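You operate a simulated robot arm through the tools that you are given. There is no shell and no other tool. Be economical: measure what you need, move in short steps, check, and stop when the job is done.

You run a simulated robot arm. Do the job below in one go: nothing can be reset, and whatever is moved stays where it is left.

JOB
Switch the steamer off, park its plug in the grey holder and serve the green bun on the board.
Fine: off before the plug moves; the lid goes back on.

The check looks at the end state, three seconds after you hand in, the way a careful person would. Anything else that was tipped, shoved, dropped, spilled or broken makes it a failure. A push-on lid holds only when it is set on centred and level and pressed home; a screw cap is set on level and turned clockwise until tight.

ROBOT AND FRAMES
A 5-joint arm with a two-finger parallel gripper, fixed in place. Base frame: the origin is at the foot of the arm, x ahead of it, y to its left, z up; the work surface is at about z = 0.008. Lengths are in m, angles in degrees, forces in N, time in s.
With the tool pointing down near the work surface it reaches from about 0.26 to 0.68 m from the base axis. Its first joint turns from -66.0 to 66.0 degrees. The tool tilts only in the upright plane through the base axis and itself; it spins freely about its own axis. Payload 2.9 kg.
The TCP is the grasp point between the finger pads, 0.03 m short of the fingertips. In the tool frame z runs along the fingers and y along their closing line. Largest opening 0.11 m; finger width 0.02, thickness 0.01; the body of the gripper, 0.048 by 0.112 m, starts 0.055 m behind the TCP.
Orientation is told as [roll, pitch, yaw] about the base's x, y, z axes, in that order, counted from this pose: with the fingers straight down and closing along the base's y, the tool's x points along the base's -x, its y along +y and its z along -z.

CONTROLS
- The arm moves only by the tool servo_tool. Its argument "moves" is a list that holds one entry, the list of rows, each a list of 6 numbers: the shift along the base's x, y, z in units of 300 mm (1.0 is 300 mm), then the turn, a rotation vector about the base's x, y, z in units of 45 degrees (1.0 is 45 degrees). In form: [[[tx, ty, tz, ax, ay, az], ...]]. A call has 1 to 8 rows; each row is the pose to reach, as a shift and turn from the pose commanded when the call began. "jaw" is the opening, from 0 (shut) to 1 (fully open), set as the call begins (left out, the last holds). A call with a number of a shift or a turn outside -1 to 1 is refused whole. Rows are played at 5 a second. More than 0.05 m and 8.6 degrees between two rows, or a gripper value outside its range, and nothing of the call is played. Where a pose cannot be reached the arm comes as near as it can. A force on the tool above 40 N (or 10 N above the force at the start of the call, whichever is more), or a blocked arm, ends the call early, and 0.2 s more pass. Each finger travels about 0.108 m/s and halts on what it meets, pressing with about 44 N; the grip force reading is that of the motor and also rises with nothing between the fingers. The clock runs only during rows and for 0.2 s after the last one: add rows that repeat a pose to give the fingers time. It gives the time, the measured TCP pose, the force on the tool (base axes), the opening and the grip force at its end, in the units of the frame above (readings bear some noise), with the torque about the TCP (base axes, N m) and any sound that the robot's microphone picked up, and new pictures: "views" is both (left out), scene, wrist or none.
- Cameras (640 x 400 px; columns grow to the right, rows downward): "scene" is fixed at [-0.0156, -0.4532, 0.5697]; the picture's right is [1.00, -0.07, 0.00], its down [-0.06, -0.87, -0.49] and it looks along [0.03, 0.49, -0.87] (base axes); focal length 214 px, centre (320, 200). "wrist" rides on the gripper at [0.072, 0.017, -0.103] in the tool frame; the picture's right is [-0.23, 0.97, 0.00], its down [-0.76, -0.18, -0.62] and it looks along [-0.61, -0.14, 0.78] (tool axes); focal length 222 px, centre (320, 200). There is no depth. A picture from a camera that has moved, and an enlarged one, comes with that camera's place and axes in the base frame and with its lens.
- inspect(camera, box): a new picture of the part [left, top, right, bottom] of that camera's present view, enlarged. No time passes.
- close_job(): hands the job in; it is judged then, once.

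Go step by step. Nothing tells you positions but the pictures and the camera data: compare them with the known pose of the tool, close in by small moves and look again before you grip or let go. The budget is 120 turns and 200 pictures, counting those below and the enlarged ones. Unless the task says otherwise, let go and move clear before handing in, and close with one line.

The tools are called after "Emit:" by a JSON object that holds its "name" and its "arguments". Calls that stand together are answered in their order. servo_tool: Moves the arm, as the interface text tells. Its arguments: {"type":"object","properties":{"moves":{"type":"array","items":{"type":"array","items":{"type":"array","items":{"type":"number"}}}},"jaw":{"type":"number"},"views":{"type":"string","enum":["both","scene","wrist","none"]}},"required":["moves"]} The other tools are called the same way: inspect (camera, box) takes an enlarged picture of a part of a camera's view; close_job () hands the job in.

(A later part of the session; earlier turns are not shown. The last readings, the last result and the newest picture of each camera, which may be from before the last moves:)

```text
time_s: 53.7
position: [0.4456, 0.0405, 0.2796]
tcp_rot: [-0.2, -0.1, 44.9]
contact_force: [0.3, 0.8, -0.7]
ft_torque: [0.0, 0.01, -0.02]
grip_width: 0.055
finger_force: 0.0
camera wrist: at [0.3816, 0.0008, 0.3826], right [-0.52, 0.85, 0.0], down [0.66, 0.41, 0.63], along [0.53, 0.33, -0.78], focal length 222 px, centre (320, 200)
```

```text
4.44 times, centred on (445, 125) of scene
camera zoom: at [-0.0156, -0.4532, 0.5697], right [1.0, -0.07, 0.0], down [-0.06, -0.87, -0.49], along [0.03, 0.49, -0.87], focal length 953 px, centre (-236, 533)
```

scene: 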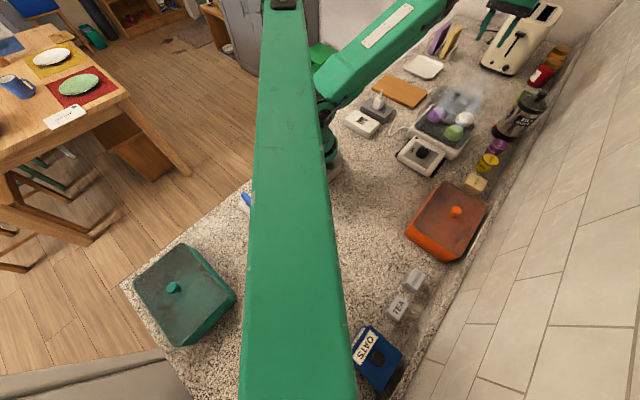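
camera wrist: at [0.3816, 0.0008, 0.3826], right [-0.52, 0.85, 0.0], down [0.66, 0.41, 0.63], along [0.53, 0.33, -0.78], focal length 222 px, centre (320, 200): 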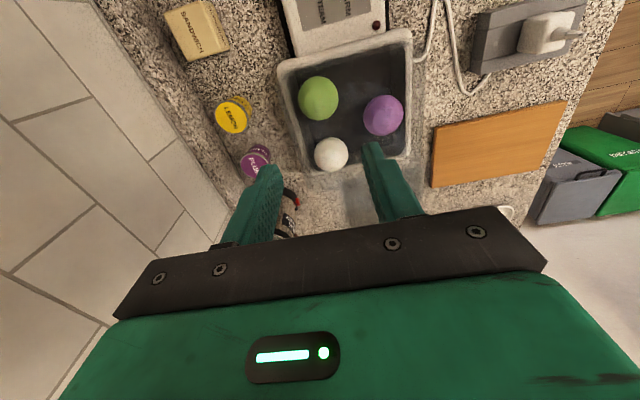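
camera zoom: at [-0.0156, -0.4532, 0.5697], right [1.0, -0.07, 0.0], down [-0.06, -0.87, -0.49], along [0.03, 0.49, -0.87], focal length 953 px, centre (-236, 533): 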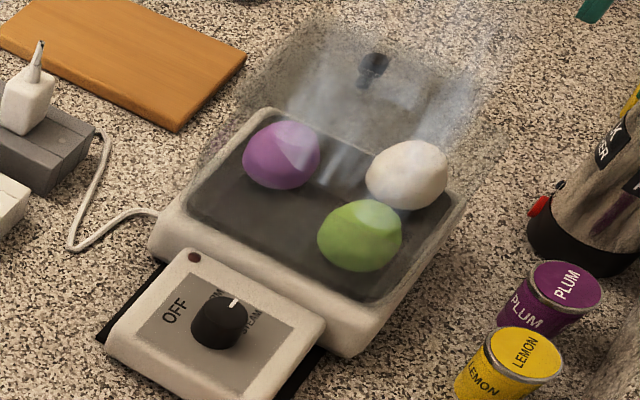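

The green bun is at (0.447, 0.040), close to the corner of clear walls that rise to about z 0.107. Closing along the base x axis gives the best finger room, so I turn to yaw 90° and lower to look.

Emit:
{"name": "servo_tool", "arguments": {"moves": [[[0.005, 0.028, -0.04, 0, 0, 0.17], [0.005, 0.028, -0.08, 0, 0, 0.34], [0.005, 0.028, -0.12, 0, 0, 0.51], [0.005, 0.028, -0.17, 0, 0, 0.68], [0.005, 0.028, -0.22, 0, 0, 0.85], [0.005, 0.028, -0.265, 0, 0, 1.0]]], "jaw": 0.57, "views": "wrist"}}

Emit:
{"name": "inspect", "arguments": {"camera": "scene", "box": [400, 70, 500, 170]}}

Emit:
{"name": "inspect", "arguments": {"camera": "wrist", "box": [220, 50, 420, 220]}}

```text
time_s: 55.1
position: [0.4474, 0.0486, 0.2019]
tcp_rot: [-0.1, 0.0, 89.9]
contact_force: [-0.2, 0.1, 0.3]
ft_torque: [-0.01, -0.04, 0.03]
grip_width: 0.0625
finger_force: 0.1
camera wrist: at [0.4305, -0.0247, 0.304], right [-0.97, 0.23, 0.0], down [0.18, 0.76, 0.62], along [0.14, 0.61, -0.78], focal length 222 px, centre (320, 200)
```

wrist: 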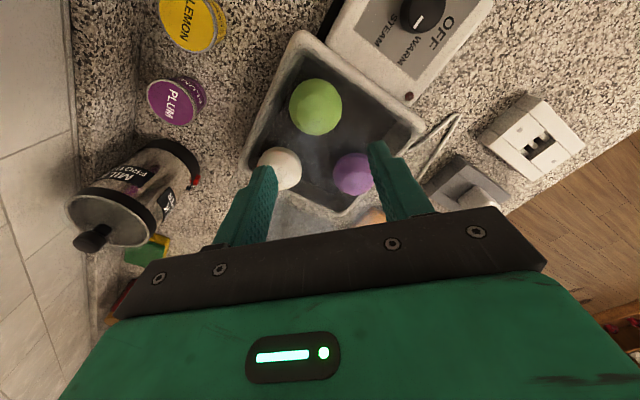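

```text
4.00 times, centred on (450, 120) of scene
camera zoom: at [-0.0156, -0.4533, 0.5697], right [1.0, -0.07, 0.0], down [-0.06, -0.87, -0.49], along [0.03, 0.49, -0.87], focal length 858 px, centre (-200, 520)
```

zoom: 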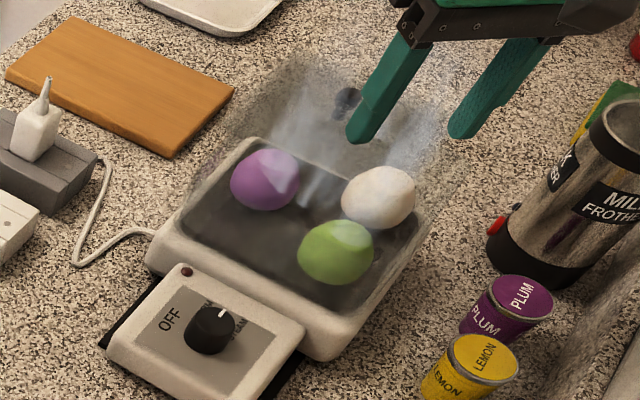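

```text
2.35 times, centred on (320, 135) of wrist
camera zoom: at [0.4305, -0.0247, 0.304], right [-0.97, 0.23, 0.0], down [0.18, 0.76, 0.62], along [0.14, 0.61, -0.78], focal length 523 px, centre (320, 353)
```

zoom: 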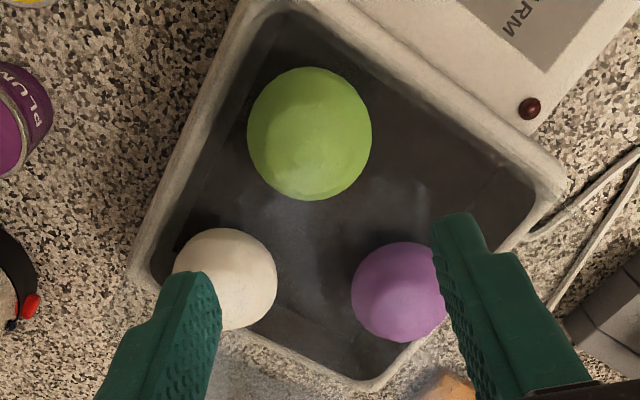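

The bun is about 55 mm wide and its neighbours are clear of the fingers. I lower to just above the wall tops and check alignment.

Emit:
{"name": "servo_tool", "arguments": {"moves": [[[0.001, 0, -0.08, 0, 0, 0], [0.001, 0, -0.16, 0, 0, 0], [0.001, 0, -0.185, 0, 0, 0]]], "views": "wrist"}}

Emit:
{"name": "inspect", "arguments": {"camera": "scene", "box": [410, 80, 490, 160]}}

Emit:
{"name": "inspect", "arguments": {"camera": "wrist", "box": [220, 50, 420, 220]}}

```text
time_s: 55.9
position: [0.4486, 0.0493, 0.1447]
tcp_rot: [-0.1, 0.0, 89.7]
contact_force: [0.8, 0.6, 0.6]
ft_torque: [0.01, -0.02, 0.02]
grip_width: 0.0625
finger_force: 0.0
camera wrist: at [0.4307, -0.0243, 0.2487], right [-0.97, 0.23, 0.0], down [0.18, 0.76, 0.62], along [0.15, 0.61, -0.78], focal length 222 px, centre (320, 200)
```

wrist: 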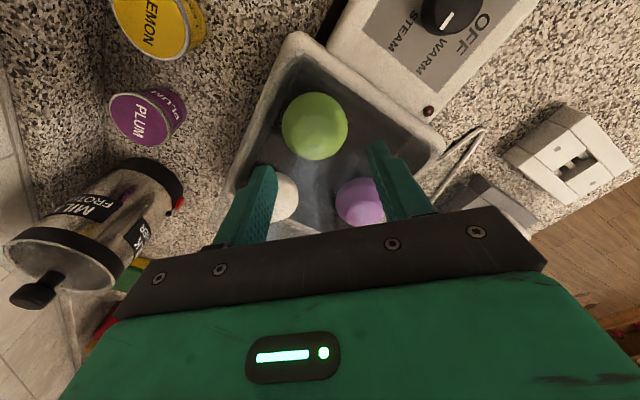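

```text
5.00 times, centred on (450, 120) of scene
camera zoom: at [-0.0156, -0.4532, 0.5697], right [1.0, -0.07, 0.0], down [-0.06, -0.87, -0.49], along [0.03, 0.49, -0.87], focal length 1072 px, centre (-330, 600)
```

zoom: 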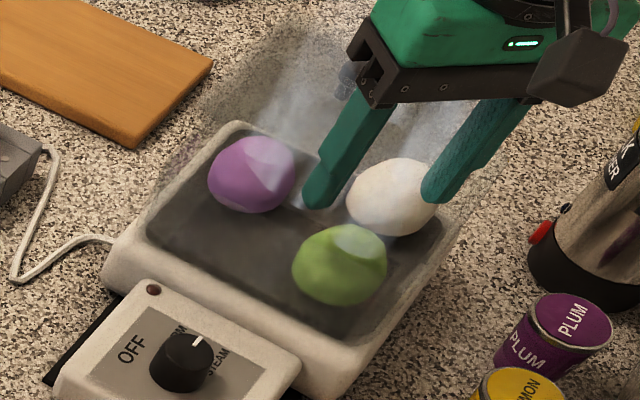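

```text
2.35 times, centred on (320, 135) of wrist
camera zoom: at [0.4307, -0.0243, 0.2487], right [-0.97, 0.23, 0.0], down [0.18, 0.76, 0.62], along [0.15, 0.61, -0.78], focal length 523 px, centre (320, 353)
```

zoom: 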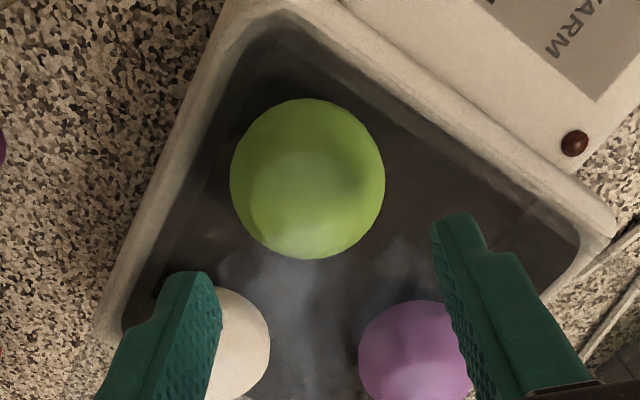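

The bun's centre refines to about (0.450, 0.040, 0.07) and the fingers straddle it. I lower slowly into the box, watching the force.

Emit:
{"name": "servo_tool", "arguments": {"moves": [[[0.006, -0.003, -0.04, 0, 0, 0], [0.006, -0.003, -0.08, 0, 0, 0], [0.006, -0.003, -0.11, 0, 0, 0], [0.006, -0.003, -0.14, 0, 0, 0], [0.006, -0.003, -0.17, 0, 0, 0], [0.006, -0.003, -0.19, 0, 0, 0]]], "views": "wrist"}}

Emit:
{"name": "inspect", "arguments": {"camera": "scene", "box": [410, 80, 490, 160]}}

Emit:
{"name": "inspect", "arguments": {"camera": "wrist", "box": [220, 50, 420, 220]}}

```text
time_s: 57.3
position: [0.4493, 0.0469, 0.0887]
tcp_rot: [-0.1, -0.1, 89.8]
contact_force: [0.4, 0.0, 0.2]
ft_torque: [0.02, -0.01, 0.0]
grip_width: 0.0623
finger_force: 0.1
camera wrist: at [0.432, -0.0256, 0.1914], right [-0.97, 0.23, 0.0], down [0.18, 0.76, 0.62], along [0.14, 0.61, -0.78], focal length 222 px, centre (320, 200)
```

wrist: 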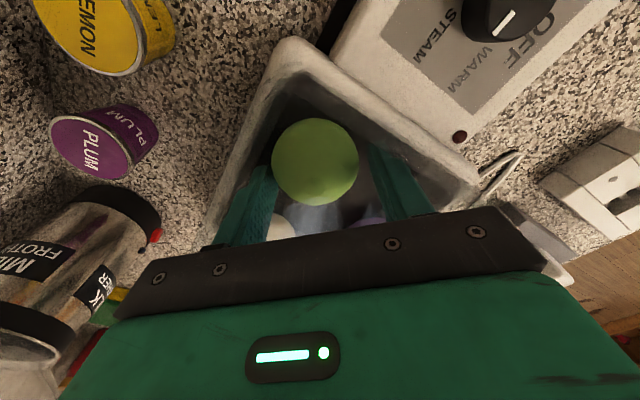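

```text
5.00 times, centred on (450, 120) of scene
camera zoom: at [-0.0156, -0.4532, 0.5697], right [1.0, -0.07, 0.0], down [-0.06, -0.87, -0.49], along [0.03, 0.49, -0.87], focal length 1072 px, centre (-330, 600)
```

zoom: 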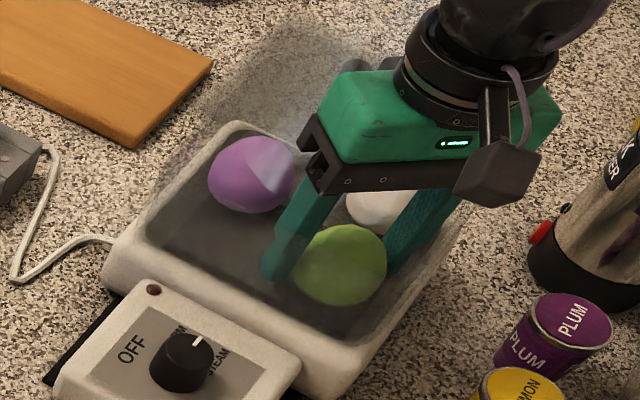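

```text
2.35 times, centred on (320, 135) of wrist
camera zoom: at [0.432, -0.0256, 0.1914], right [-0.97, 0.23, 0.0], down [0.18, 0.76, 0.62], along [0.14, 0.61, -0.78], focal length 523 px, centre (320, 353)
```

zoom: 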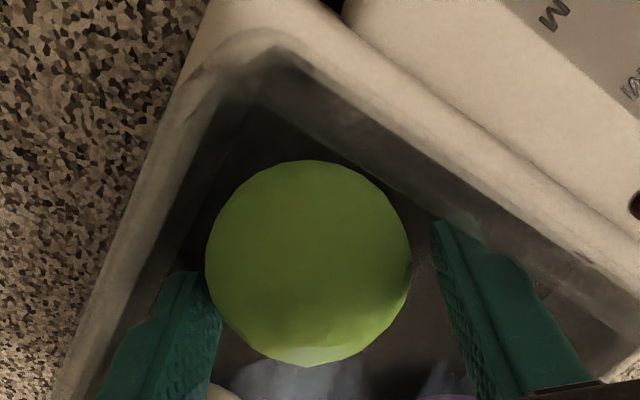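

The fingers are inside with no contact. I close on the bun gently.

Emit:
{"name": "servo_tool", "arguments": {"moves": [[[0.003, 0, 0, 0, 0, 0], [0.003, 0, 0, 0, 0, 0], [0.003, 0, 0, 0, 0, 0]]], "jaw": 0.42, "views": "wrist"}}

Emit:
{"name": "inspect", "arguments": {"camera": "wrist", "box": [220, 50, 420, 220]}}

```text
time_s: 58.1
position: [0.4509, 0.047, 0.089]
tcp_rot: [-0.2, 0.0, 89.7]
contact_force: [0.2, -1.1, -0.7]
ft_torque: [-0.02, -0.01, 0.03]
grip_width: 0.0514
finger_force: 44.9
camera wrist: at [0.4327, -0.0256, 0.1916], right [-0.97, 0.23, 0.0], down [0.18, 0.76, 0.62], along [0.14, 0.61, -0.78], focal length 222 px, centre (320, 200)
```

wrist: 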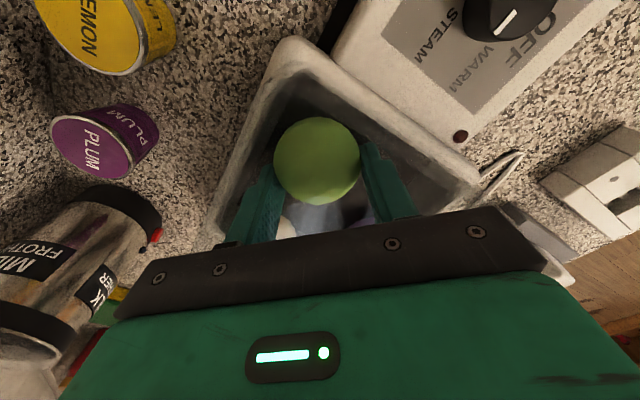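

```text
2.35 times, centred on (320, 135) of wrist
camera zoom: at [0.4327, -0.0256, 0.1916], right [-0.97, 0.23, 0.0], down [0.18, 0.76, 0.62], along [0.14, 0.61, -0.78], focal length 523 px, centre (320, 353)
```

zoom: 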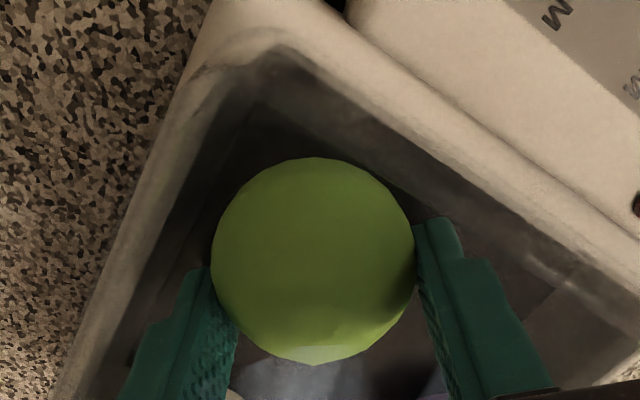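

The grip is about 10 mm off the bun's centre. I drag the bun gently out of the corner first so that I can regrip it centred.

Emit:
{"name": "servo_tool", "arguments": {"moves": [[[0, 0.01, 0.003, 0, 0, 0], [0, 0.02, 0.003, 0, 0, 0], [0, 0.03, 0.003, 0, 0, 0], [0, 0.04, 0.003, 0, 0, 0], [0, 0.05, 0.003, 0, 0, 0]]], "views": "wrist"}}

Emit:
{"name": "inspect", "arguments": {"camera": "wrist", "box": [220, 50, 420, 220]}}

```text
time_s: 59.3
position: [0.4513, 0.0633, 0.0899]
tcp_rot: [0.0, -0.1, 89.8]
contact_force: [-0.1, -0.4, 0.5]
ft_torque: [0.02, 0.01, 0.01]
grip_width: 0.0515
finger_force: 44.2
camera wrist: at [0.4331, -0.0097, 0.1925], right [-0.97, 0.23, 0.0], down [0.18, 0.76, 0.62], along [0.14, 0.61, -0.78], focal length 222 px, centre (320, 200)
```

wrist: 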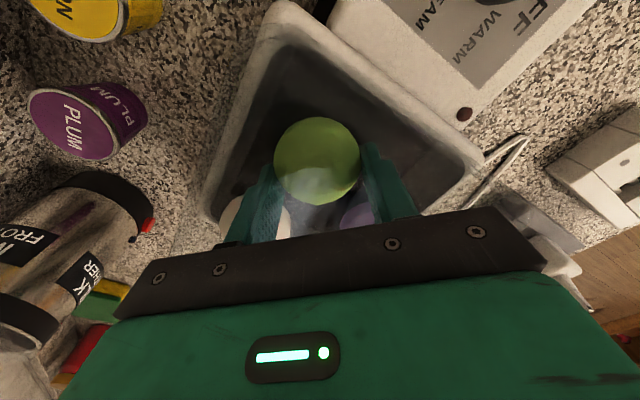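

```text
2.35 times, centred on (320, 135) of wrist
camera zoom: at [0.4331, -0.0097, 0.1925], right [-0.97, 0.23, 0.0], down [0.18, 0.76, 0.62], along [0.14, 0.61, -0.78], focal length 523 px, centre (320, 353)
```

zoom: 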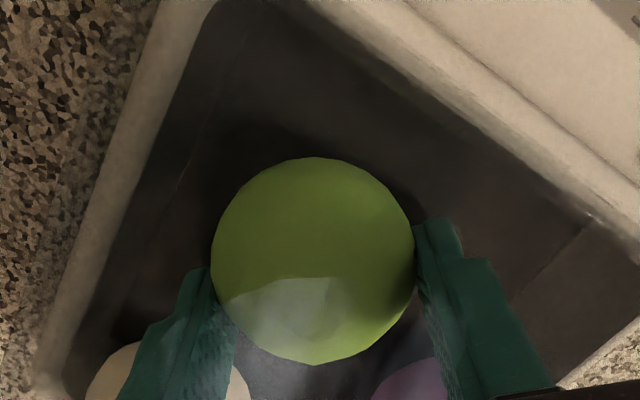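

The bun moved with the fingers. I open, shift 9 mm towards its centre and regrip.

Emit:
{"name": "servo_tool", "arguments": {"moves": [[[0, 0, -0.003, 0, 0, 0], [0, 0, -0.003, 0, 0, 0], [0, -0.015, -0.01, 0, 0, 0], [0, -0.03, -0.015, 0, 0, 0]]], "jaw": 0.57, "views": "none"}}

Emit:
{"name": "servo_tool", "arguments": {"moves": [[[0, 0, 0, 0, 0, 0], [0, 0, 0, 0, 0, 0], [0, 0, 0, 0, 0, 0]]], "jaw": 0.42, "views": "wrist"}}

Emit:
{"name": "inspect", "arguments": {"camera": "wrist", "box": [220, 50, 420, 220]}}

```text
time_s: 60.3
position: [0.4511, 0.0548, 0.0847]
tcp_rot: [-0.1, 0.0, 89.9]
contact_force: [-1.2, 2.2, 3.1]
ft_torque: [0.08, 0.11, -0.11]
grip_width: 0.0632
finger_force: 1.0
```

```text
time_s: 61.1
position: [0.451, 0.0538, 0.0856]
tcp_rot: [0.0, 0.0, 89.8]
contact_force: [-1.7, -0.9, 3.3]
ft_torque: [-0.02, 0.02, -0.02]
grip_width: 0.051
finger_force: 44.5
camera wrist: at [0.4328, -0.0191, 0.188], right [-0.97, 0.23, 0.0], down [0.18, 0.76, 0.62], along [0.15, 0.61, -0.78], focal length 222 px, centre (320, 200)
```

wrist: 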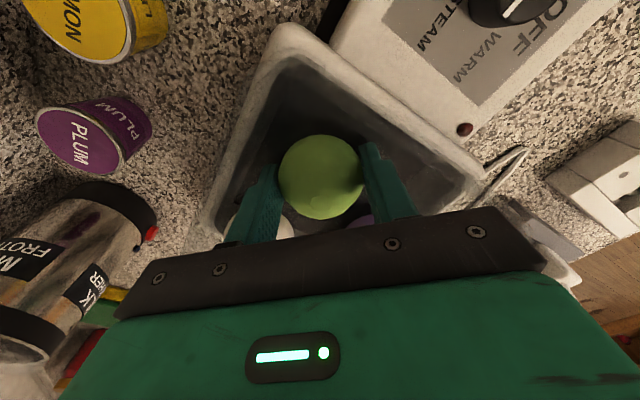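

```text
2.35 times, centred on (320, 135) of wrist
camera zoom: at [0.4328, -0.0191, 0.188], right [-0.97, 0.23, 0.0], down [0.18, 0.76, 0.62], along [0.15, 0.61, -0.78], focal length 523 px, centre (320, 353)
```

zoom: 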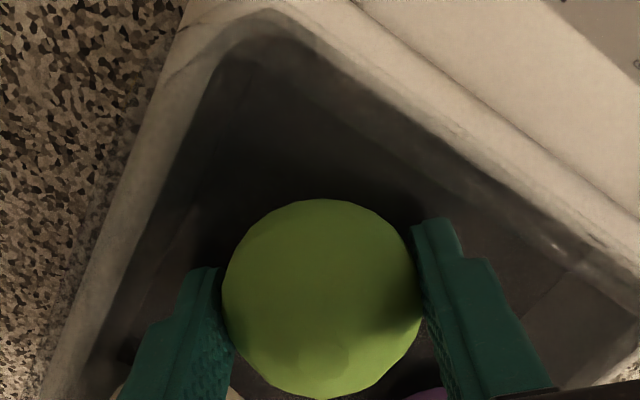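

The bun is now centred between the pads. I do a test lift.

Emit:
{"name": "servo_tool", "arguments": {"moves": [[[0, 0, 0.03, 0, 0, 0], [0, 0, 0.07, 0, 0, 0], [0, 0, 0.12, 0, 0, 0], [0, 0, 0.2, 0, 0, 0]]], "views": "wrist"}}

Emit:
{"name": "inspect", "arguments": {"camera": "scene", "box": [410, 70, 500, 160]}}

```text
time_s: 62.1
position: [0.4503, 0.0539, 0.1445]
tcp_rot: [-0.1, 0.0, 89.9]
contact_force: [0.6, -0.3, -0.7]
ft_torque: [-0.03, 0.02, 0.03]
grip_width: 0.051
finger_force: 43.9
camera wrist: at [0.4328, -0.0192, 0.2482], right [-0.97, 0.23, 0.0], down [0.18, 0.76, 0.62], along [0.14, 0.61, -0.78], focal length 222 px, centre (320, 200)
```

wrist: 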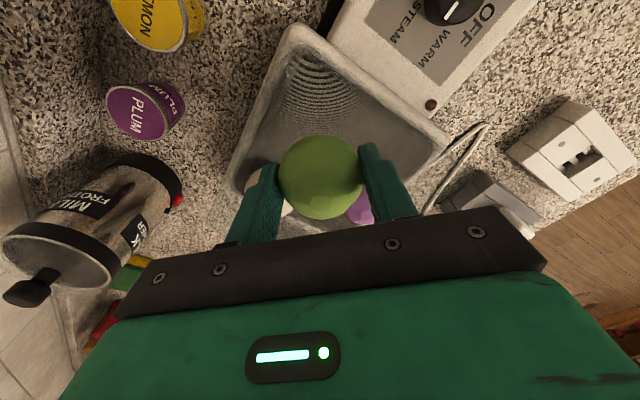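

```text
4.44 times, centred on (455, 115) of scene
camera zoom: at [-0.0156, -0.4532, 0.5697], right [1.0, -0.07, 0.0], down [-0.06, -0.87, -0.49], along [0.03, 0.49, -0.87], focal length 953 px, centre (-280, 578)
```

zoom: 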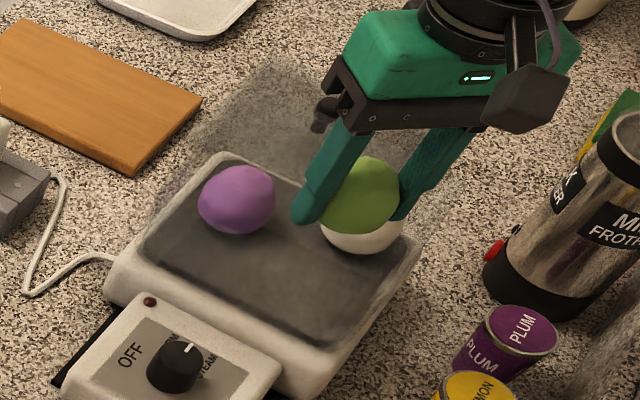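

The bun is held firmly. I lift and carry it to the centre of the board, about (0.368, 0.352).

Emit:
{"name": "servo_tool", "arguments": {"moves": [[[0, 0, 0.15, 0, 0, 0], [-0.039, 0.142, 0.185, 0, 0, 0], [-0.079, 0.284, 0.185, 0, 0, 0], [-0.118, 0.426, 0.185, 0, 0, 0], [-0.158, 0.568, 0.185, 0, 0, 0], [-0.197, 0.71, 0.185, 0, 0, 0], [-0.237, 0.852, 0.185, 0, 0, 0], [-0.276, 0.994, 0.185, 0, 0, 0]]], "views": "both"}}

Emit:
{"name": "inspect", "arguments": {"camera": "scene", "box": [350, 50, 470, 140]}}

```text
time_s: 63.9
position: [0.3675, 0.351, 0.2005]
tcp_rot: [-0.1, -0.1, 89.9]
contact_force: [0.4, -0.1, -0.8]
ft_torque: [0.0, -0.03, -0.03]
grip_width: 0.0511
finger_force: 43.9
camera wrist: at [0.3496, 0.2783, 0.3031], right [-0.97, 0.23, 0.0], down [0.18, 0.76, 0.63], along [0.15, 0.61, -0.78], focal length 222 px, centre (320, 200)
```

scene: 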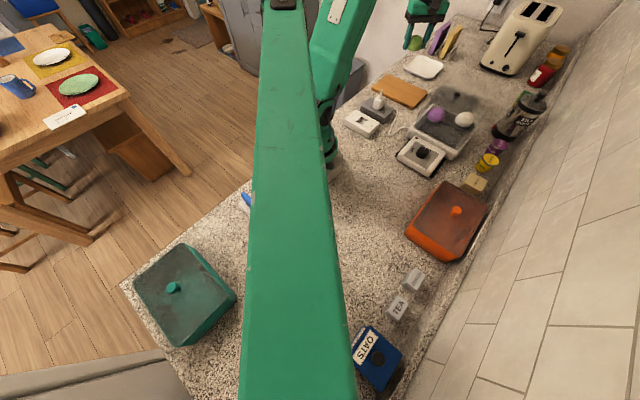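
wrist: 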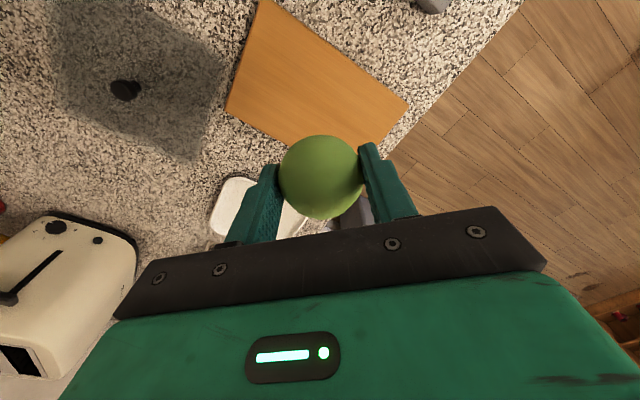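

```text
4.44 times, centred on (410, 95) of scene
camera zoom: at [-0.0156, -0.4533, 0.5697], right [1.0, -0.07, 0.0], down [-0.06, -0.87, -0.49], along [0.03, 0.49, -0.87], focal length 953 px, centre (-80, 667)
```

zoom: 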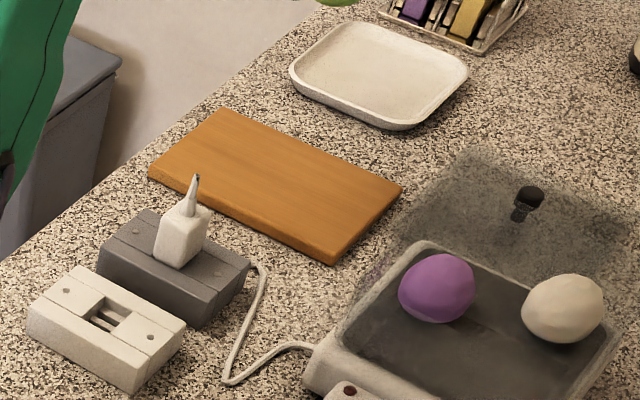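

The board centre checks out near (0.371, 0.354). I lower the bun.

Emit:
{"name": "servo_tool", "arguments": {"moves": [[[0.01, 0.008, -0.12, 0, 0, 0], [0.01, 0.008, -0.24, 0, 0, 0], [0.01, 0.008, -0.36, 0, 0, 0], [0.01, 0.008, -0.41, 0, 0, 0]]], "views": "wrist"}}

Emit:
{"name": "inspect", "arguments": {"camera": "scene", "box": [350, 50, 450, 140]}}

```text
time_s: 64.9
position: [0.3711, 0.3538, 0.0768]
tcp_rot: [-0.2, -0.1, 89.8]
contact_force: [0.7, 0.2, -1.0]
ft_torque: [0.01, -0.01, -0.01]
grip_width: 0.0511
finger_force: 44.6
camera wrist: at [0.353, 0.2809, 0.1799], right [-0.97, 0.23, 0.0], down [0.18, 0.76, 0.63], along [0.15, 0.61, -0.78], focal length 222 px, centre (320, 200)
```

wrist: 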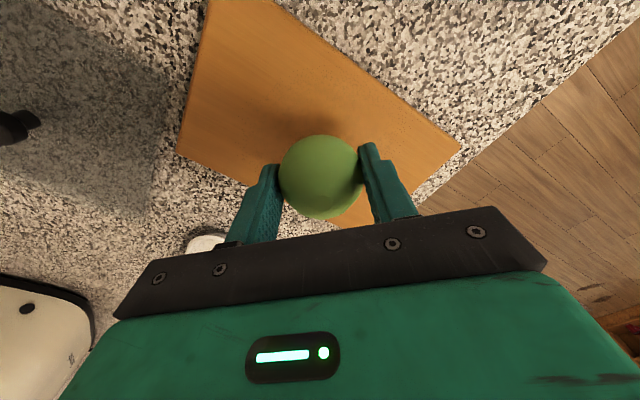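

```text
4.44 times, centred on (400, 95) of scene
camera zoom: at [-0.0156, -0.4532, 0.5697], right [1.0, -0.07, 0.0], down [-0.06, -0.87, -0.49], along [0.03, 0.49, -0.87], focal length 953 px, centre (-36, 667)
```

zoom: 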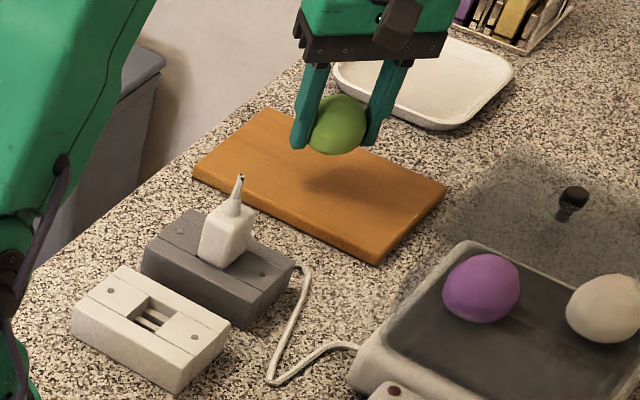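

The bun is over the middle of the board. I creep down to contact.

Emit:
{"name": "servo_tool", "arguments": {"moves": [[[0, 0, -0.01, 0, 0, 0], [0, 0, -0.02, 0, 0, 0], [0, 0, -0.03, 0, 0, 0], [0, 0, -0.04, 0, 0, 0], [0, 0, -0.05, 0, 0, 0]]], "views": "none"}}

Emit:
{"name": "inspect", "arguments": {"camera": "scene", "box": [370, 60, 430, 120]}}

```text
time_s: 66.1
position: [0.3713, 0.3536, 0.0635]
tcp_rot: [-0.1, -0.1, 89.8]
contact_force: [-0.2, -0.7, -0.9]
ft_torque: [0.0, 0.03, 0.02]
grip_width: 0.0509
finger_force: 44.1
```

```text
6.67 times, centred on (400, 90) of scene
camera zoom: at [-0.0156, -0.4532, 0.5697], right [1.0, -0.07, 0.0], down [-0.06, -0.87, -0.49], along [0.03, 0.49, -0.87], focal length 1430 px, centre (-213, 933)
```

zoom: 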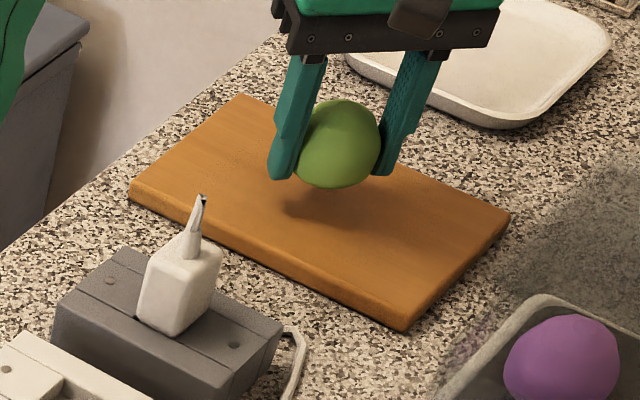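

Emit:
{"name": "servo_tool", "arguments": {"moves": [[[0, 0, -0.007, 0, 0, 0], [0, 0, -0.014, 0, 0, 0], [0, 0, -0.021, 0, 0, 0], [0, 0, -0.028, 0, 0, 0]]], "views": "none"}}

Emit:
{"name": "inspect", "arguments": {"camera": "scene", "box": [370, 60, 430, 120]}}

```text
time_s: 67.1
position: [0.3695, 0.3545, 0.0533]
tcp_rot: [-0.1, -0.1, 89.8]
contact_force: [-0.3, -0.1, -0.3]
ft_torque: [-0.01, 0.02, -0.01]
grip_width: 0.0508
finger_force: 43.9
```

```text
6.67 times, centred on (400, 90) of scene
camera zoom: at [-0.0156, -0.4532, 0.5697], right [1.0, -0.07, 0.0], down [-0.06, -0.87, -0.49], along [0.03, 0.49, -0.87], focal length 1430 px, centre (-213, 933)
```

zoom: 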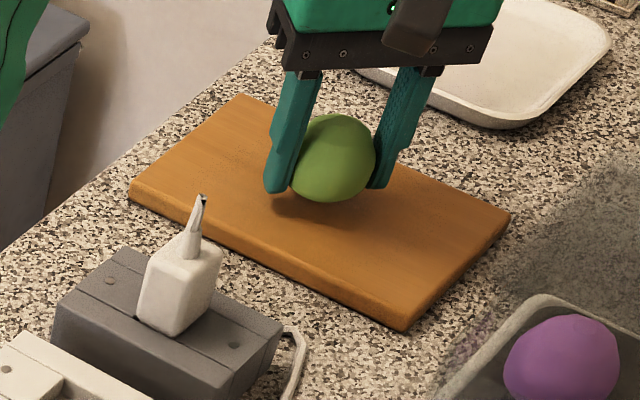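

Emit:
{"name": "servo_tool", "arguments": {"moves": [[[0, 0, -0.005, 0, 0, 0], [0, 0, -0.01, 0, 0, 0], [0, 0, -0.015, 0, 0, 0], [0, 0, -0.02, 0, 0, 0]]], "views": "none"}}

Emit:
{"name": "inspect", "arguments": {"camera": "scene", "box": [370, 60, 430, 120]}}

```text
time_s: 68.1
position: [0.3714, 0.3538, 0.0486]
tcp_rot: [-0.2, -0.1, 89.8]
contact_force: [0.2, 0.3, -0.4]
ft_torque: [-0.02, 0.03, 0.01]
grip_width: 0.0502
finger_force: 43.8
```

```text
6.67 times, centred on (400, 90) of scene
camera zoom: at [-0.0156, -0.4532, 0.5697], right [1.0, -0.07, 0.0], down [-0.06, -0.87, -0.49], along [0.03, 0.49, -0.87], focal length 1430 px, centre (-213, 933)
```

zoom: 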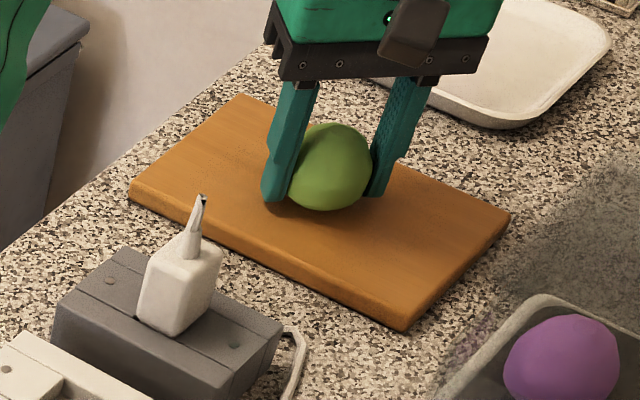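

The bun is at the board surface (the grip width just shifted). I open wide and rise.

Emit:
{"name": "servo_tool", "arguments": {"moves": [[[0, 0, 0, 0, 0, 0], [0, 0, 0, 0, 0, 0], [0, 0, 0.05, 0, 0, 0], [0, 0, 0.16, 0, 0, 0], [0, 0, 0.3, 0, 0, 0], [0, 0, 0.45, 0, 0, 0], [0, 0, 0.6, 0, 0, 0], [0, 0, 0.7, 0, 0, 0]]], "jaw": 0.7, "views": "wrist"}}

Emit:
{"name": "inspect", "arguments": {"camera": "scene", "box": [370, 50, 490, 150]}}

```text
time_s: 69.9
position: [0.3703, 0.3549, 0.2591]
tcp_rot: [-0.1, 0.0, 90.0]
contact_force: [0.7, -1.1, -0.1]
ft_torque: [0.04, 0.03, 0.04]
grip_width: 0.0771
finger_force: 0.0
camera wrist: at [0.3526, 0.2816, 0.3622], right [-0.97, 0.23, 0.0], down [0.18, 0.76, 0.63], along [0.15, 0.61, -0.78], focal length 222 px, centre (320, 200)
```

wrist: 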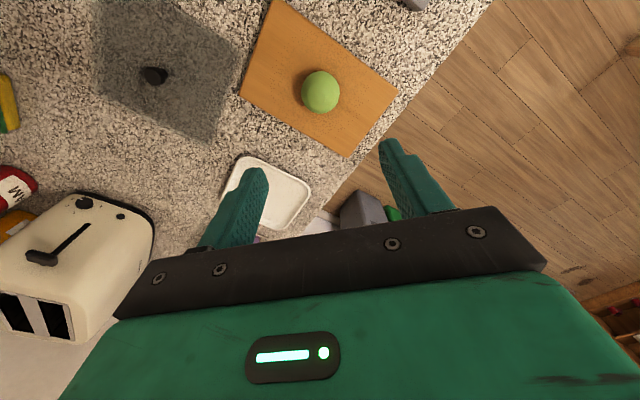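

```text
4.00 times, centred on (430, 100) of scene
camera zoom: at [-0.0156, -0.4533, 0.5697], right [1.0, -0.07, 0.0], down [-0.06, -0.87, -0.49], along [0.03, 0.49, -0.87], focal length 858 px, centre (-120, 600)
```

zoom: 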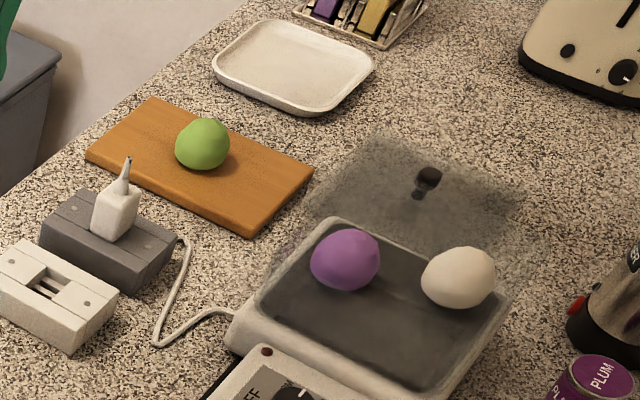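

The green bun sits on the board. Next I go back to the lid, returning to yaw 45° above its knob.

Emit:
{"name": "servo_tool", "arguments": {"moves": [[[0.112, -0.041, 0, 0, 0, -0.167], [0.225, -0.083, 0, 0, 0, -0.333], [0.337, -0.124, 0, 0, 0, -0.5], [0.45, -0.166, -0.05, 0, 0, -0.667], [0.562, -0.207, -0.12, 0, 0, -0.833], [0.675, -0.249, -0.2, 0, 0, -1.0]]], "jaw": 0.5, "views": "wrist"}}

Emit:
{"name": "inspect", "arguments": {"camera": "wrist", "box": [200, 0, 460, 190]}}

```text
time_s: 71.3
position: [0.5732, 0.2794, 0.198]
tcp_rot: [-0.1, -0.2, 44.7]
contact_force: [-0.3, -0.4, 0.5]
ft_torque: [0.0, -0.01, 0.0]
grip_width: 0.0549
finger_force: 0.1
camera wrist: at [0.5092, 0.2399, 0.3003], right [-0.52, 0.85, 0.0], down [0.66, 0.41, 0.63], along [0.53, 0.33, -0.78], focal length 222 px, centre (320, 200)
```

wrist: 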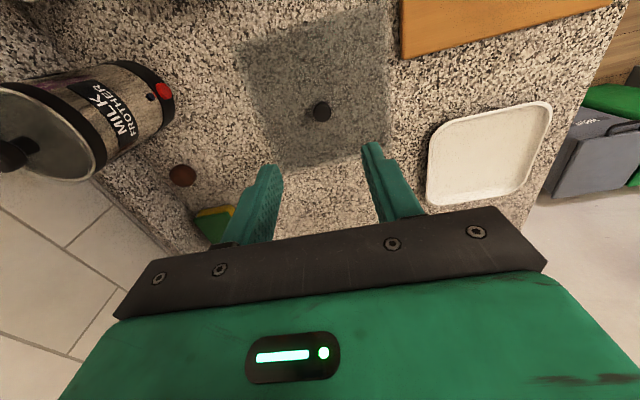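

```text
2.11 times, centred on (330, 95) of wrist
camera zoom: at [0.5092, 0.2399, 0.3003], right [-0.52, 0.85, 0.0], down [0.66, 0.41, 0.63], along [0.53, 0.33, -0.78], focal length 468 px, centre (299, 421)
```

zoom: 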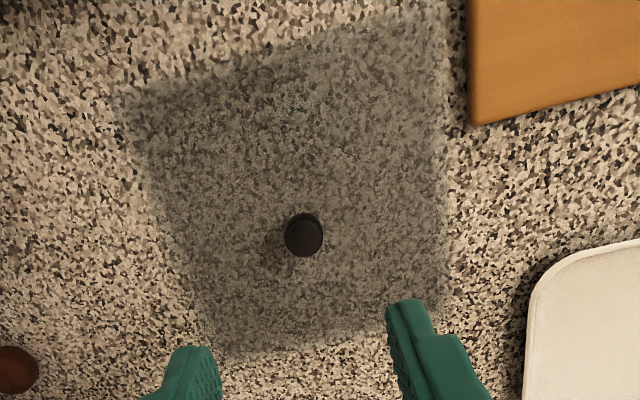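

I descend to the same grip pose at which I released the lid.

Emit:
{"name": "servo_tool", "arguments": {"moves": [[[0, 0.002, -0.15, 0, 0, 0], [0, 0.002, -0.3, 0, 0, 0], [0, 0.002, -0.42, 0, 0, 0], [0, 0.002, -0.49, 0, 0, 0]]], "views": "wrist"}}

Emit:
{"name": "servo_tool", "arguments": {"moves": [[[0, 0, 0, 0, 0, 0], [0, 0, 0, 0, 0, 0], [0, 0, 0, 0, 0, 0]]], "jaw": 0.05, "views": "wrist"}}

```text
time_s: 72.3
position: [0.5721, 0.281, 0.0493]
tcp_rot: [-0.1, -0.2, 44.9]
contact_force: [0.3, -0.3, -0.2]
ft_torque: [0.0, -0.02, 0.02]
grip_width: 0.0551
finger_force: 0.1
camera wrist: at [0.5085, 0.2407, 0.1527], right [-0.52, 0.85, 0.0], down [0.66, 0.41, 0.63], along [0.53, 0.33, -0.78], focal length 222 px, centre (320, 200)
```

wrist: 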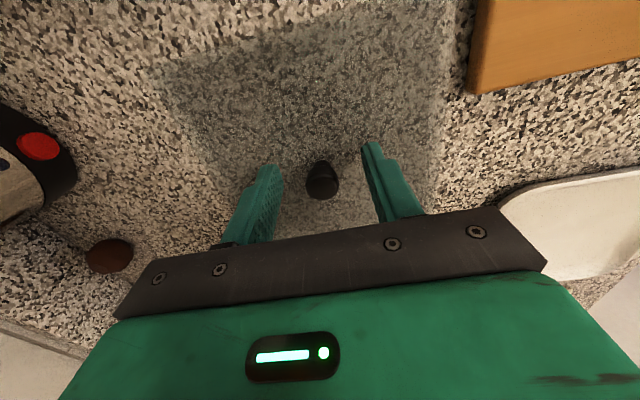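

```text
time_s: 73.1
position: [0.5727, 0.2807, 0.0504]
tcp_rot: [-0.1, -0.3, 44.7]
contact_force: [0.1, 0.1, 0.4]
ft_torque: [-0.02, 0.0, -0.01]
grip_width: 0.0198
finger_force: 44.2
camera wrist: at [0.5086, 0.2408, 0.1533], right [-0.52, 0.85, 0.0], down [0.66, 0.41, 0.63], along [0.53, 0.33, -0.78], focal length 222 px, centre (320, 200)
```

wrist: 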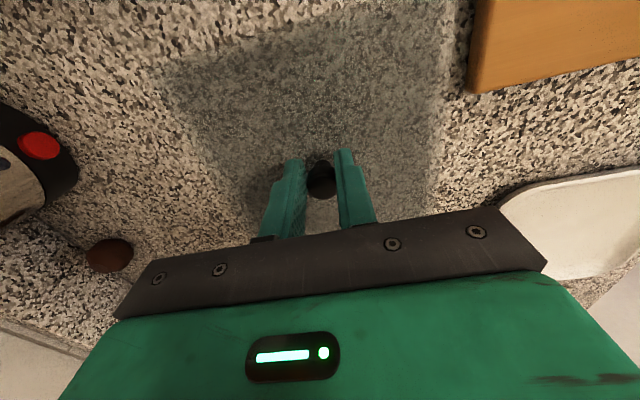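

The lid is gripped just as before. I lift it straight up.

Emit:
{"name": "servo_tool", "arguments": {"moves": [[[0, 0, 0.05, 0, 0.004, 0], [0, 0, 0.15, 0, 0.004, 0], [0, 0, 0.3, 0, 0.004, 0], [0, 0, 0.45, 0, 0.004, 0], [0, 0, 0.6, 0, 0.004, 0], [0, 0, 0.667, 0, 0.004, 0]]], "views": "none"}}

Emit:
{"name": "servo_tool", "arguments": {"moves": [[[-0.071, -0.103, 0, 0, 0, 0], [-0.141, -0.206, 0, 0, 0, 0], [-0.212, -0.309, 0, 0, 0, 0], [-0.283, -0.412, 0, 0, 0, 0], [-0.353, -0.515, 0, 0, 0, 0], [-0.424, -0.618, 0, 0, 0, 0], [-0.424, -0.618, 0, 0, 0, 0]]], "views": "both"}}

Emit:
{"name": "inspect", "arguments": {"camera": "scene", "box": [400, 40, 520, 160]}}

```text
time_s: 74.5
position: [0.5723, 0.2802, 0.2505]
tcp_rot: [0.0, 0.0, 44.8]
contact_force: [0.5, -0.1, -0.4]
ft_torque: [-0.02, 0.03, -0.01]
grip_width: 0.0196
finger_force: 43.8
```

```text
time_s: 76.1
position: [0.4454, 0.0948, 0.2511]
tcp_rot: [0.1, 0.1, 44.9]
contact_force: [-0.8, -0.1, -0.4]
ft_torque: [0.0, 0.02, 0.0]
grip_width: 0.02
finger_force: 44.2
camera wrist: at [0.3828, 0.055, 0.3533], right [-0.53, 0.85, 0.0], down [0.67, 0.41, 0.62], along [0.53, 0.33, -0.78], focal length 222 px, centre (320, 200)
```

scene: 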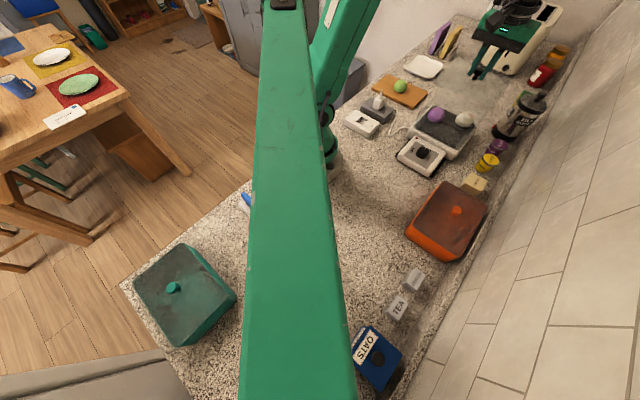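
wrist: 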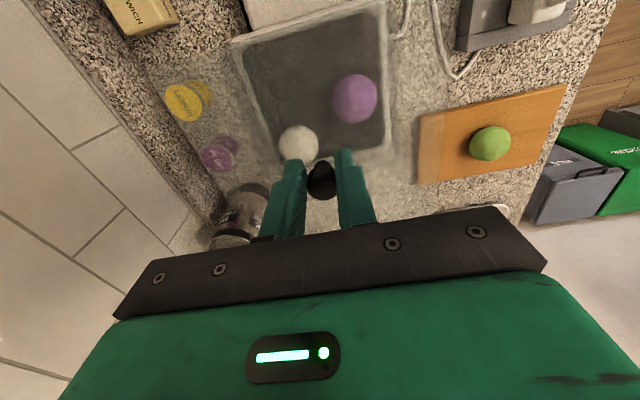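

```text
3.33 times, centred on (460, 100) of scene
camera zoom: at [-0.0157, -0.4533, 0.5697], right [1.0, -0.07, 0.0], down [-0.06, -0.87, -0.49], along [0.03, 0.49, -0.87], focal length 715 px, centre (-147, 533)
```

zoom: 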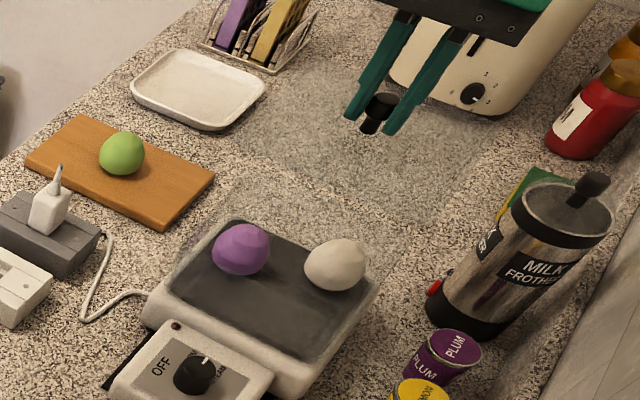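

The lid is above the steamer. I lower it to about 10 mm above its seat to check alignment.

Emit:
{"name": "servo_tool", "arguments": {"moves": [[[0, 0.001, -0.1, 0, 0, 0], [0, 0.001, -0.2, 0, 0, 0], [0, 0.001, -0.27, 0, 0, 0], [0, 0.001, -0.305, 0, 0, 0]]], "views": "wrist"}}

Emit:
{"name": "inspect", "arguments": {"camera": "wrist", "box": [170, 0, 470, 220]}}

Emit:
{"name": "inspect", "arguments": {"camera": "scene", "box": [400, 70, 500, 160]}}

```text
time_s: 77.1
position: [0.4466, 0.095, 0.1585]
tcp_rot: [-0.1, -0.1, 44.8]
contact_force: [-0.1, 0.3, -1.0]
ft_torque: [-0.02, 0.04, 0.02]
grip_width: 0.02
finger_force: 43.5
camera wrist: at [0.3831, 0.0561, 0.2625], right [-0.52, 0.85, 0.0], down [0.67, 0.41, 0.62], along [0.53, 0.33, -0.78], focal length 222 px, centre (320, 200)
```

wrist: 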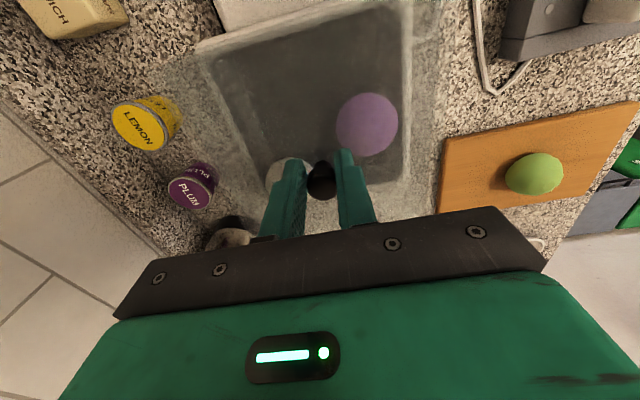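

```text
1.82 times, centred on (320, 110) of wrist
camera zoom: at [0.3831, 0.0561, 0.2625], right [-0.52, 0.85, 0.0], down [0.67, 0.41, 0.62], along [0.53, 0.33, -0.78], focal length 404 px, centre (320, 364)
```

zoom: 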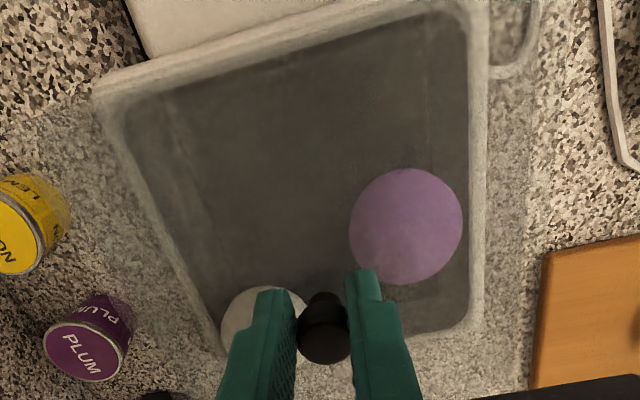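

```text
4.44 times, centred on (450, 115) of scene
camera zoom: at [-0.0156, -0.4532, 0.5697], right [1.0, -0.07, 0.0], down [-0.06, -0.87, -0.49], along [0.03, 0.49, -0.87], focal length 953 px, centre (-258, 578)
```

zoom: 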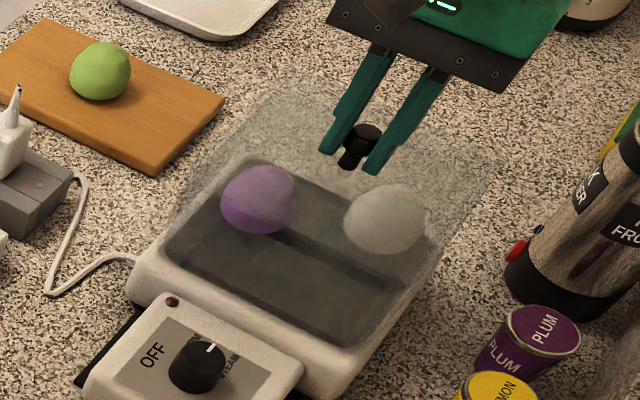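

Alignment matches the original view. I lower and press it home in small steps.

Emit:
{"name": "servo_tool", "arguments": {"moves": [[[0, 0, -0.01, 0, 0, 0], [0, 0, -0.02, 0, 0, 0], [0, 0, -0.027, 0, 0, 0], [0, 0, -0.034, 0, 0, 0], [0, 0, -0.041, 0, 0, 0], [0, 0, -0.048, 0, 0, 0]]], "views": "wrist"}}

Emit:
{"name": "inspect", "arguments": {"camera": "scene", "box": [400, 70, 500, 160]}}

```text
time_s: 78.4
position: [0.4463, 0.0947, 0.1495]
tcp_rot: [0.0, 0.0, 44.7]
contact_force: [-3.9, -2.6, 3.7]
ft_torque: [0.17, -0.14, 0.02]
grip_width: 0.0199
finger_force: 43.9
stopped in row 6: the force on the tool passed its limit (the readings are from after the stop); the commanded pose is now the measured one
camera wrist: at [0.3824, 0.0551, 0.2526], right [-0.52, 0.85, 0.0], down [0.67, 0.41, 0.62], along [0.53, 0.33, -0.78], focal length 222 px, centre (320, 200)
```

wrist: 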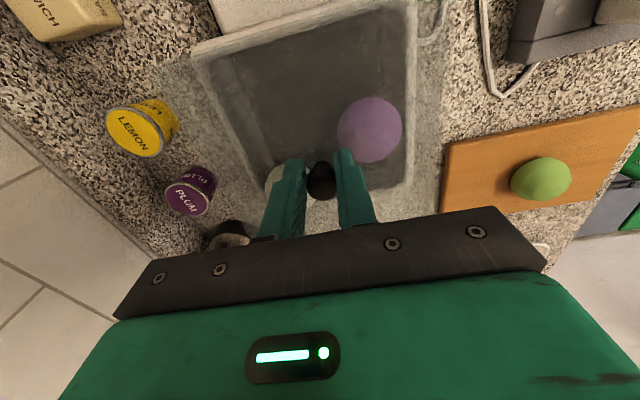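

```text
4.44 times, centred on (450, 115) of scene
camera zoom: at [-0.0156, -0.4532, 0.5697], right [1.0, -0.07, 0.0], down [-0.06, -0.87, -0.49], along [0.03, 0.49, -0.87], focal length 953 px, centre (-258, 578)
```

zoom: 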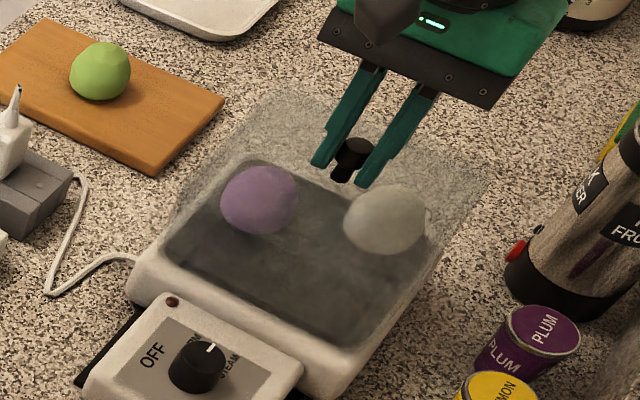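

It reached its seat height and the force limit, but I heard no snap. I press once more while holding it.

Emit:
{"name": "servo_tool", "arguments": {"moves": [[[0, 0, -0.008, 0, 0, 0], [0, 0, -0.016, 0, 0, 0], [0, 0, -0.024, 0, 0, 0], [0, 0, -0.032, 0, 0, 0]]], "views": "none"}}

```text
time_s: 78.9
position: [0.4457, 0.0952, 0.1493]
tcp_rot: [0.0, -0.1, 44.7]
contact_force: [-2.2, -1.4, 3.7]
ft_torque: [0.02, -0.07, 0.02]
grip_width: 0.0198
finger_force: 43.6
stopped in row 2: the force on the tool passed its limit (the readings are from after the stop); the commanded pose is now the measured one
```

I check whether it is latched by pulling up slightly and reading the force.

Emit:
{"name": "servo_tool", "arguments": {"moves": [[[0, 0, 0.004, 0, 0, 0], [0, 0, 0.008, 0, 0, 0]]], "views": "none"}}

```text
time_s: 79.5
position: [0.4459, 0.0947, 0.15]
tcp_rot: [-0.1, -0.1, 44.8]
contact_force: [-0.6, 0.5, -1.5]
ft_torque: [0.03, 0.01, 0.03]
grip_width: 0.0201
finger_force: 43.9
```

Emit:
{"name": "servo_tool", "arguments": {"moves": [[[0, 0, 0.006, 0, 0, 0], [0, 0, 0.012, 0, 0, 0]]], "views": "none"}}

```text
time_s: 80.1
position: [0.4468, 0.0953, 0.1556]
tcp_rot: [-0.1, -0.1, 44.7]
contact_force: [0.2, -0.6, -1.2]
ft_torque: [-0.01, 0.01, -0.01]
grip_width: 0.0197
finger_force: 44.7
```

It lifted freely, so it was not latched. I look closely at the lid's outline against the box to find the misalignment.

Emit:
{"name": "inspect", "arguments": {"camera": "scene", "box": [410, 80, 500, 160]}}

Emit:
{"name": "inspect", "arguments": {"camera": "wrist", "box": [140, 0, 300, 130]}}

Emit:
{"name": "inspect", "arguments": {"camera": "wrist", "box": [340, 0, 500, 200]}}

```text
5.00 times, centred on (455, 120) of scene
camera zoom: at [-0.0156, -0.4532, 0.5697], right [1.0, -0.07, 0.0], down [-0.06, -0.87, -0.49], along [0.03, 0.49, -0.87], focal length 1072 px, centre (-355, 600)
```

zoom: 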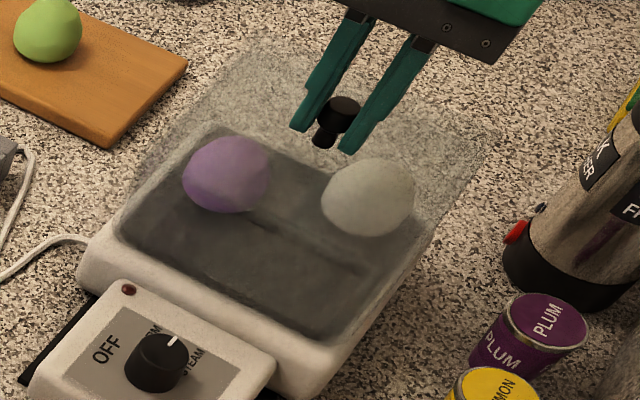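

```text
3.08 times, centred on (220, 65) of wrist
camera zoom: at [0.3823, 0.0549, 0.258], right [-0.52, 0.85, 0.0], down [0.67, 0.41, 0.62], along [0.53, 0.33, -0.78], focal length 684 px, centre (628, 615)
```

zoom: 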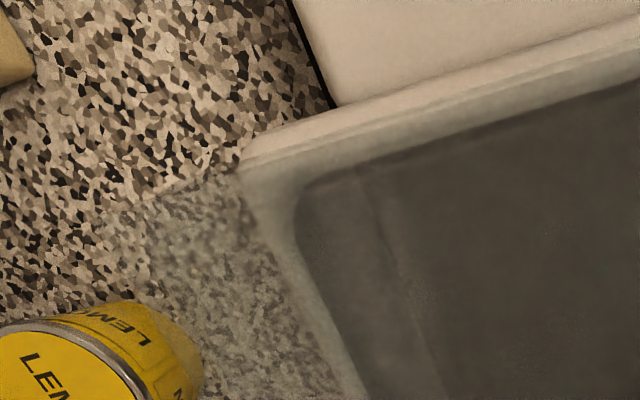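

```text
2.00 times, centred on (420, 100) of wrist
camera zoom: at [0.3823, 0.0549, 0.258], right [-0.52, 0.85, 0.0], down [0.67, 0.41, 0.62], along [0.53, 0.33, -0.78], focal length 444 px, centre (120, 400)
```

zoom: 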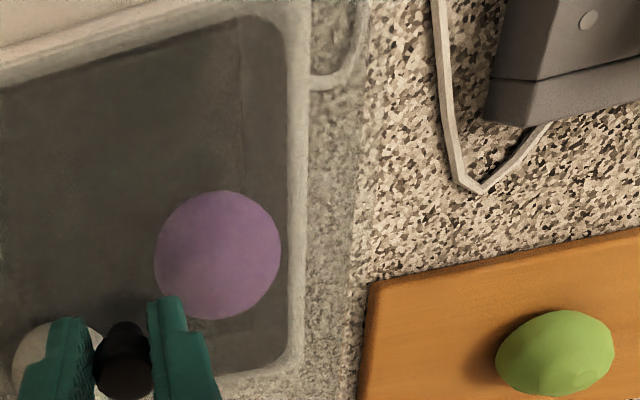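

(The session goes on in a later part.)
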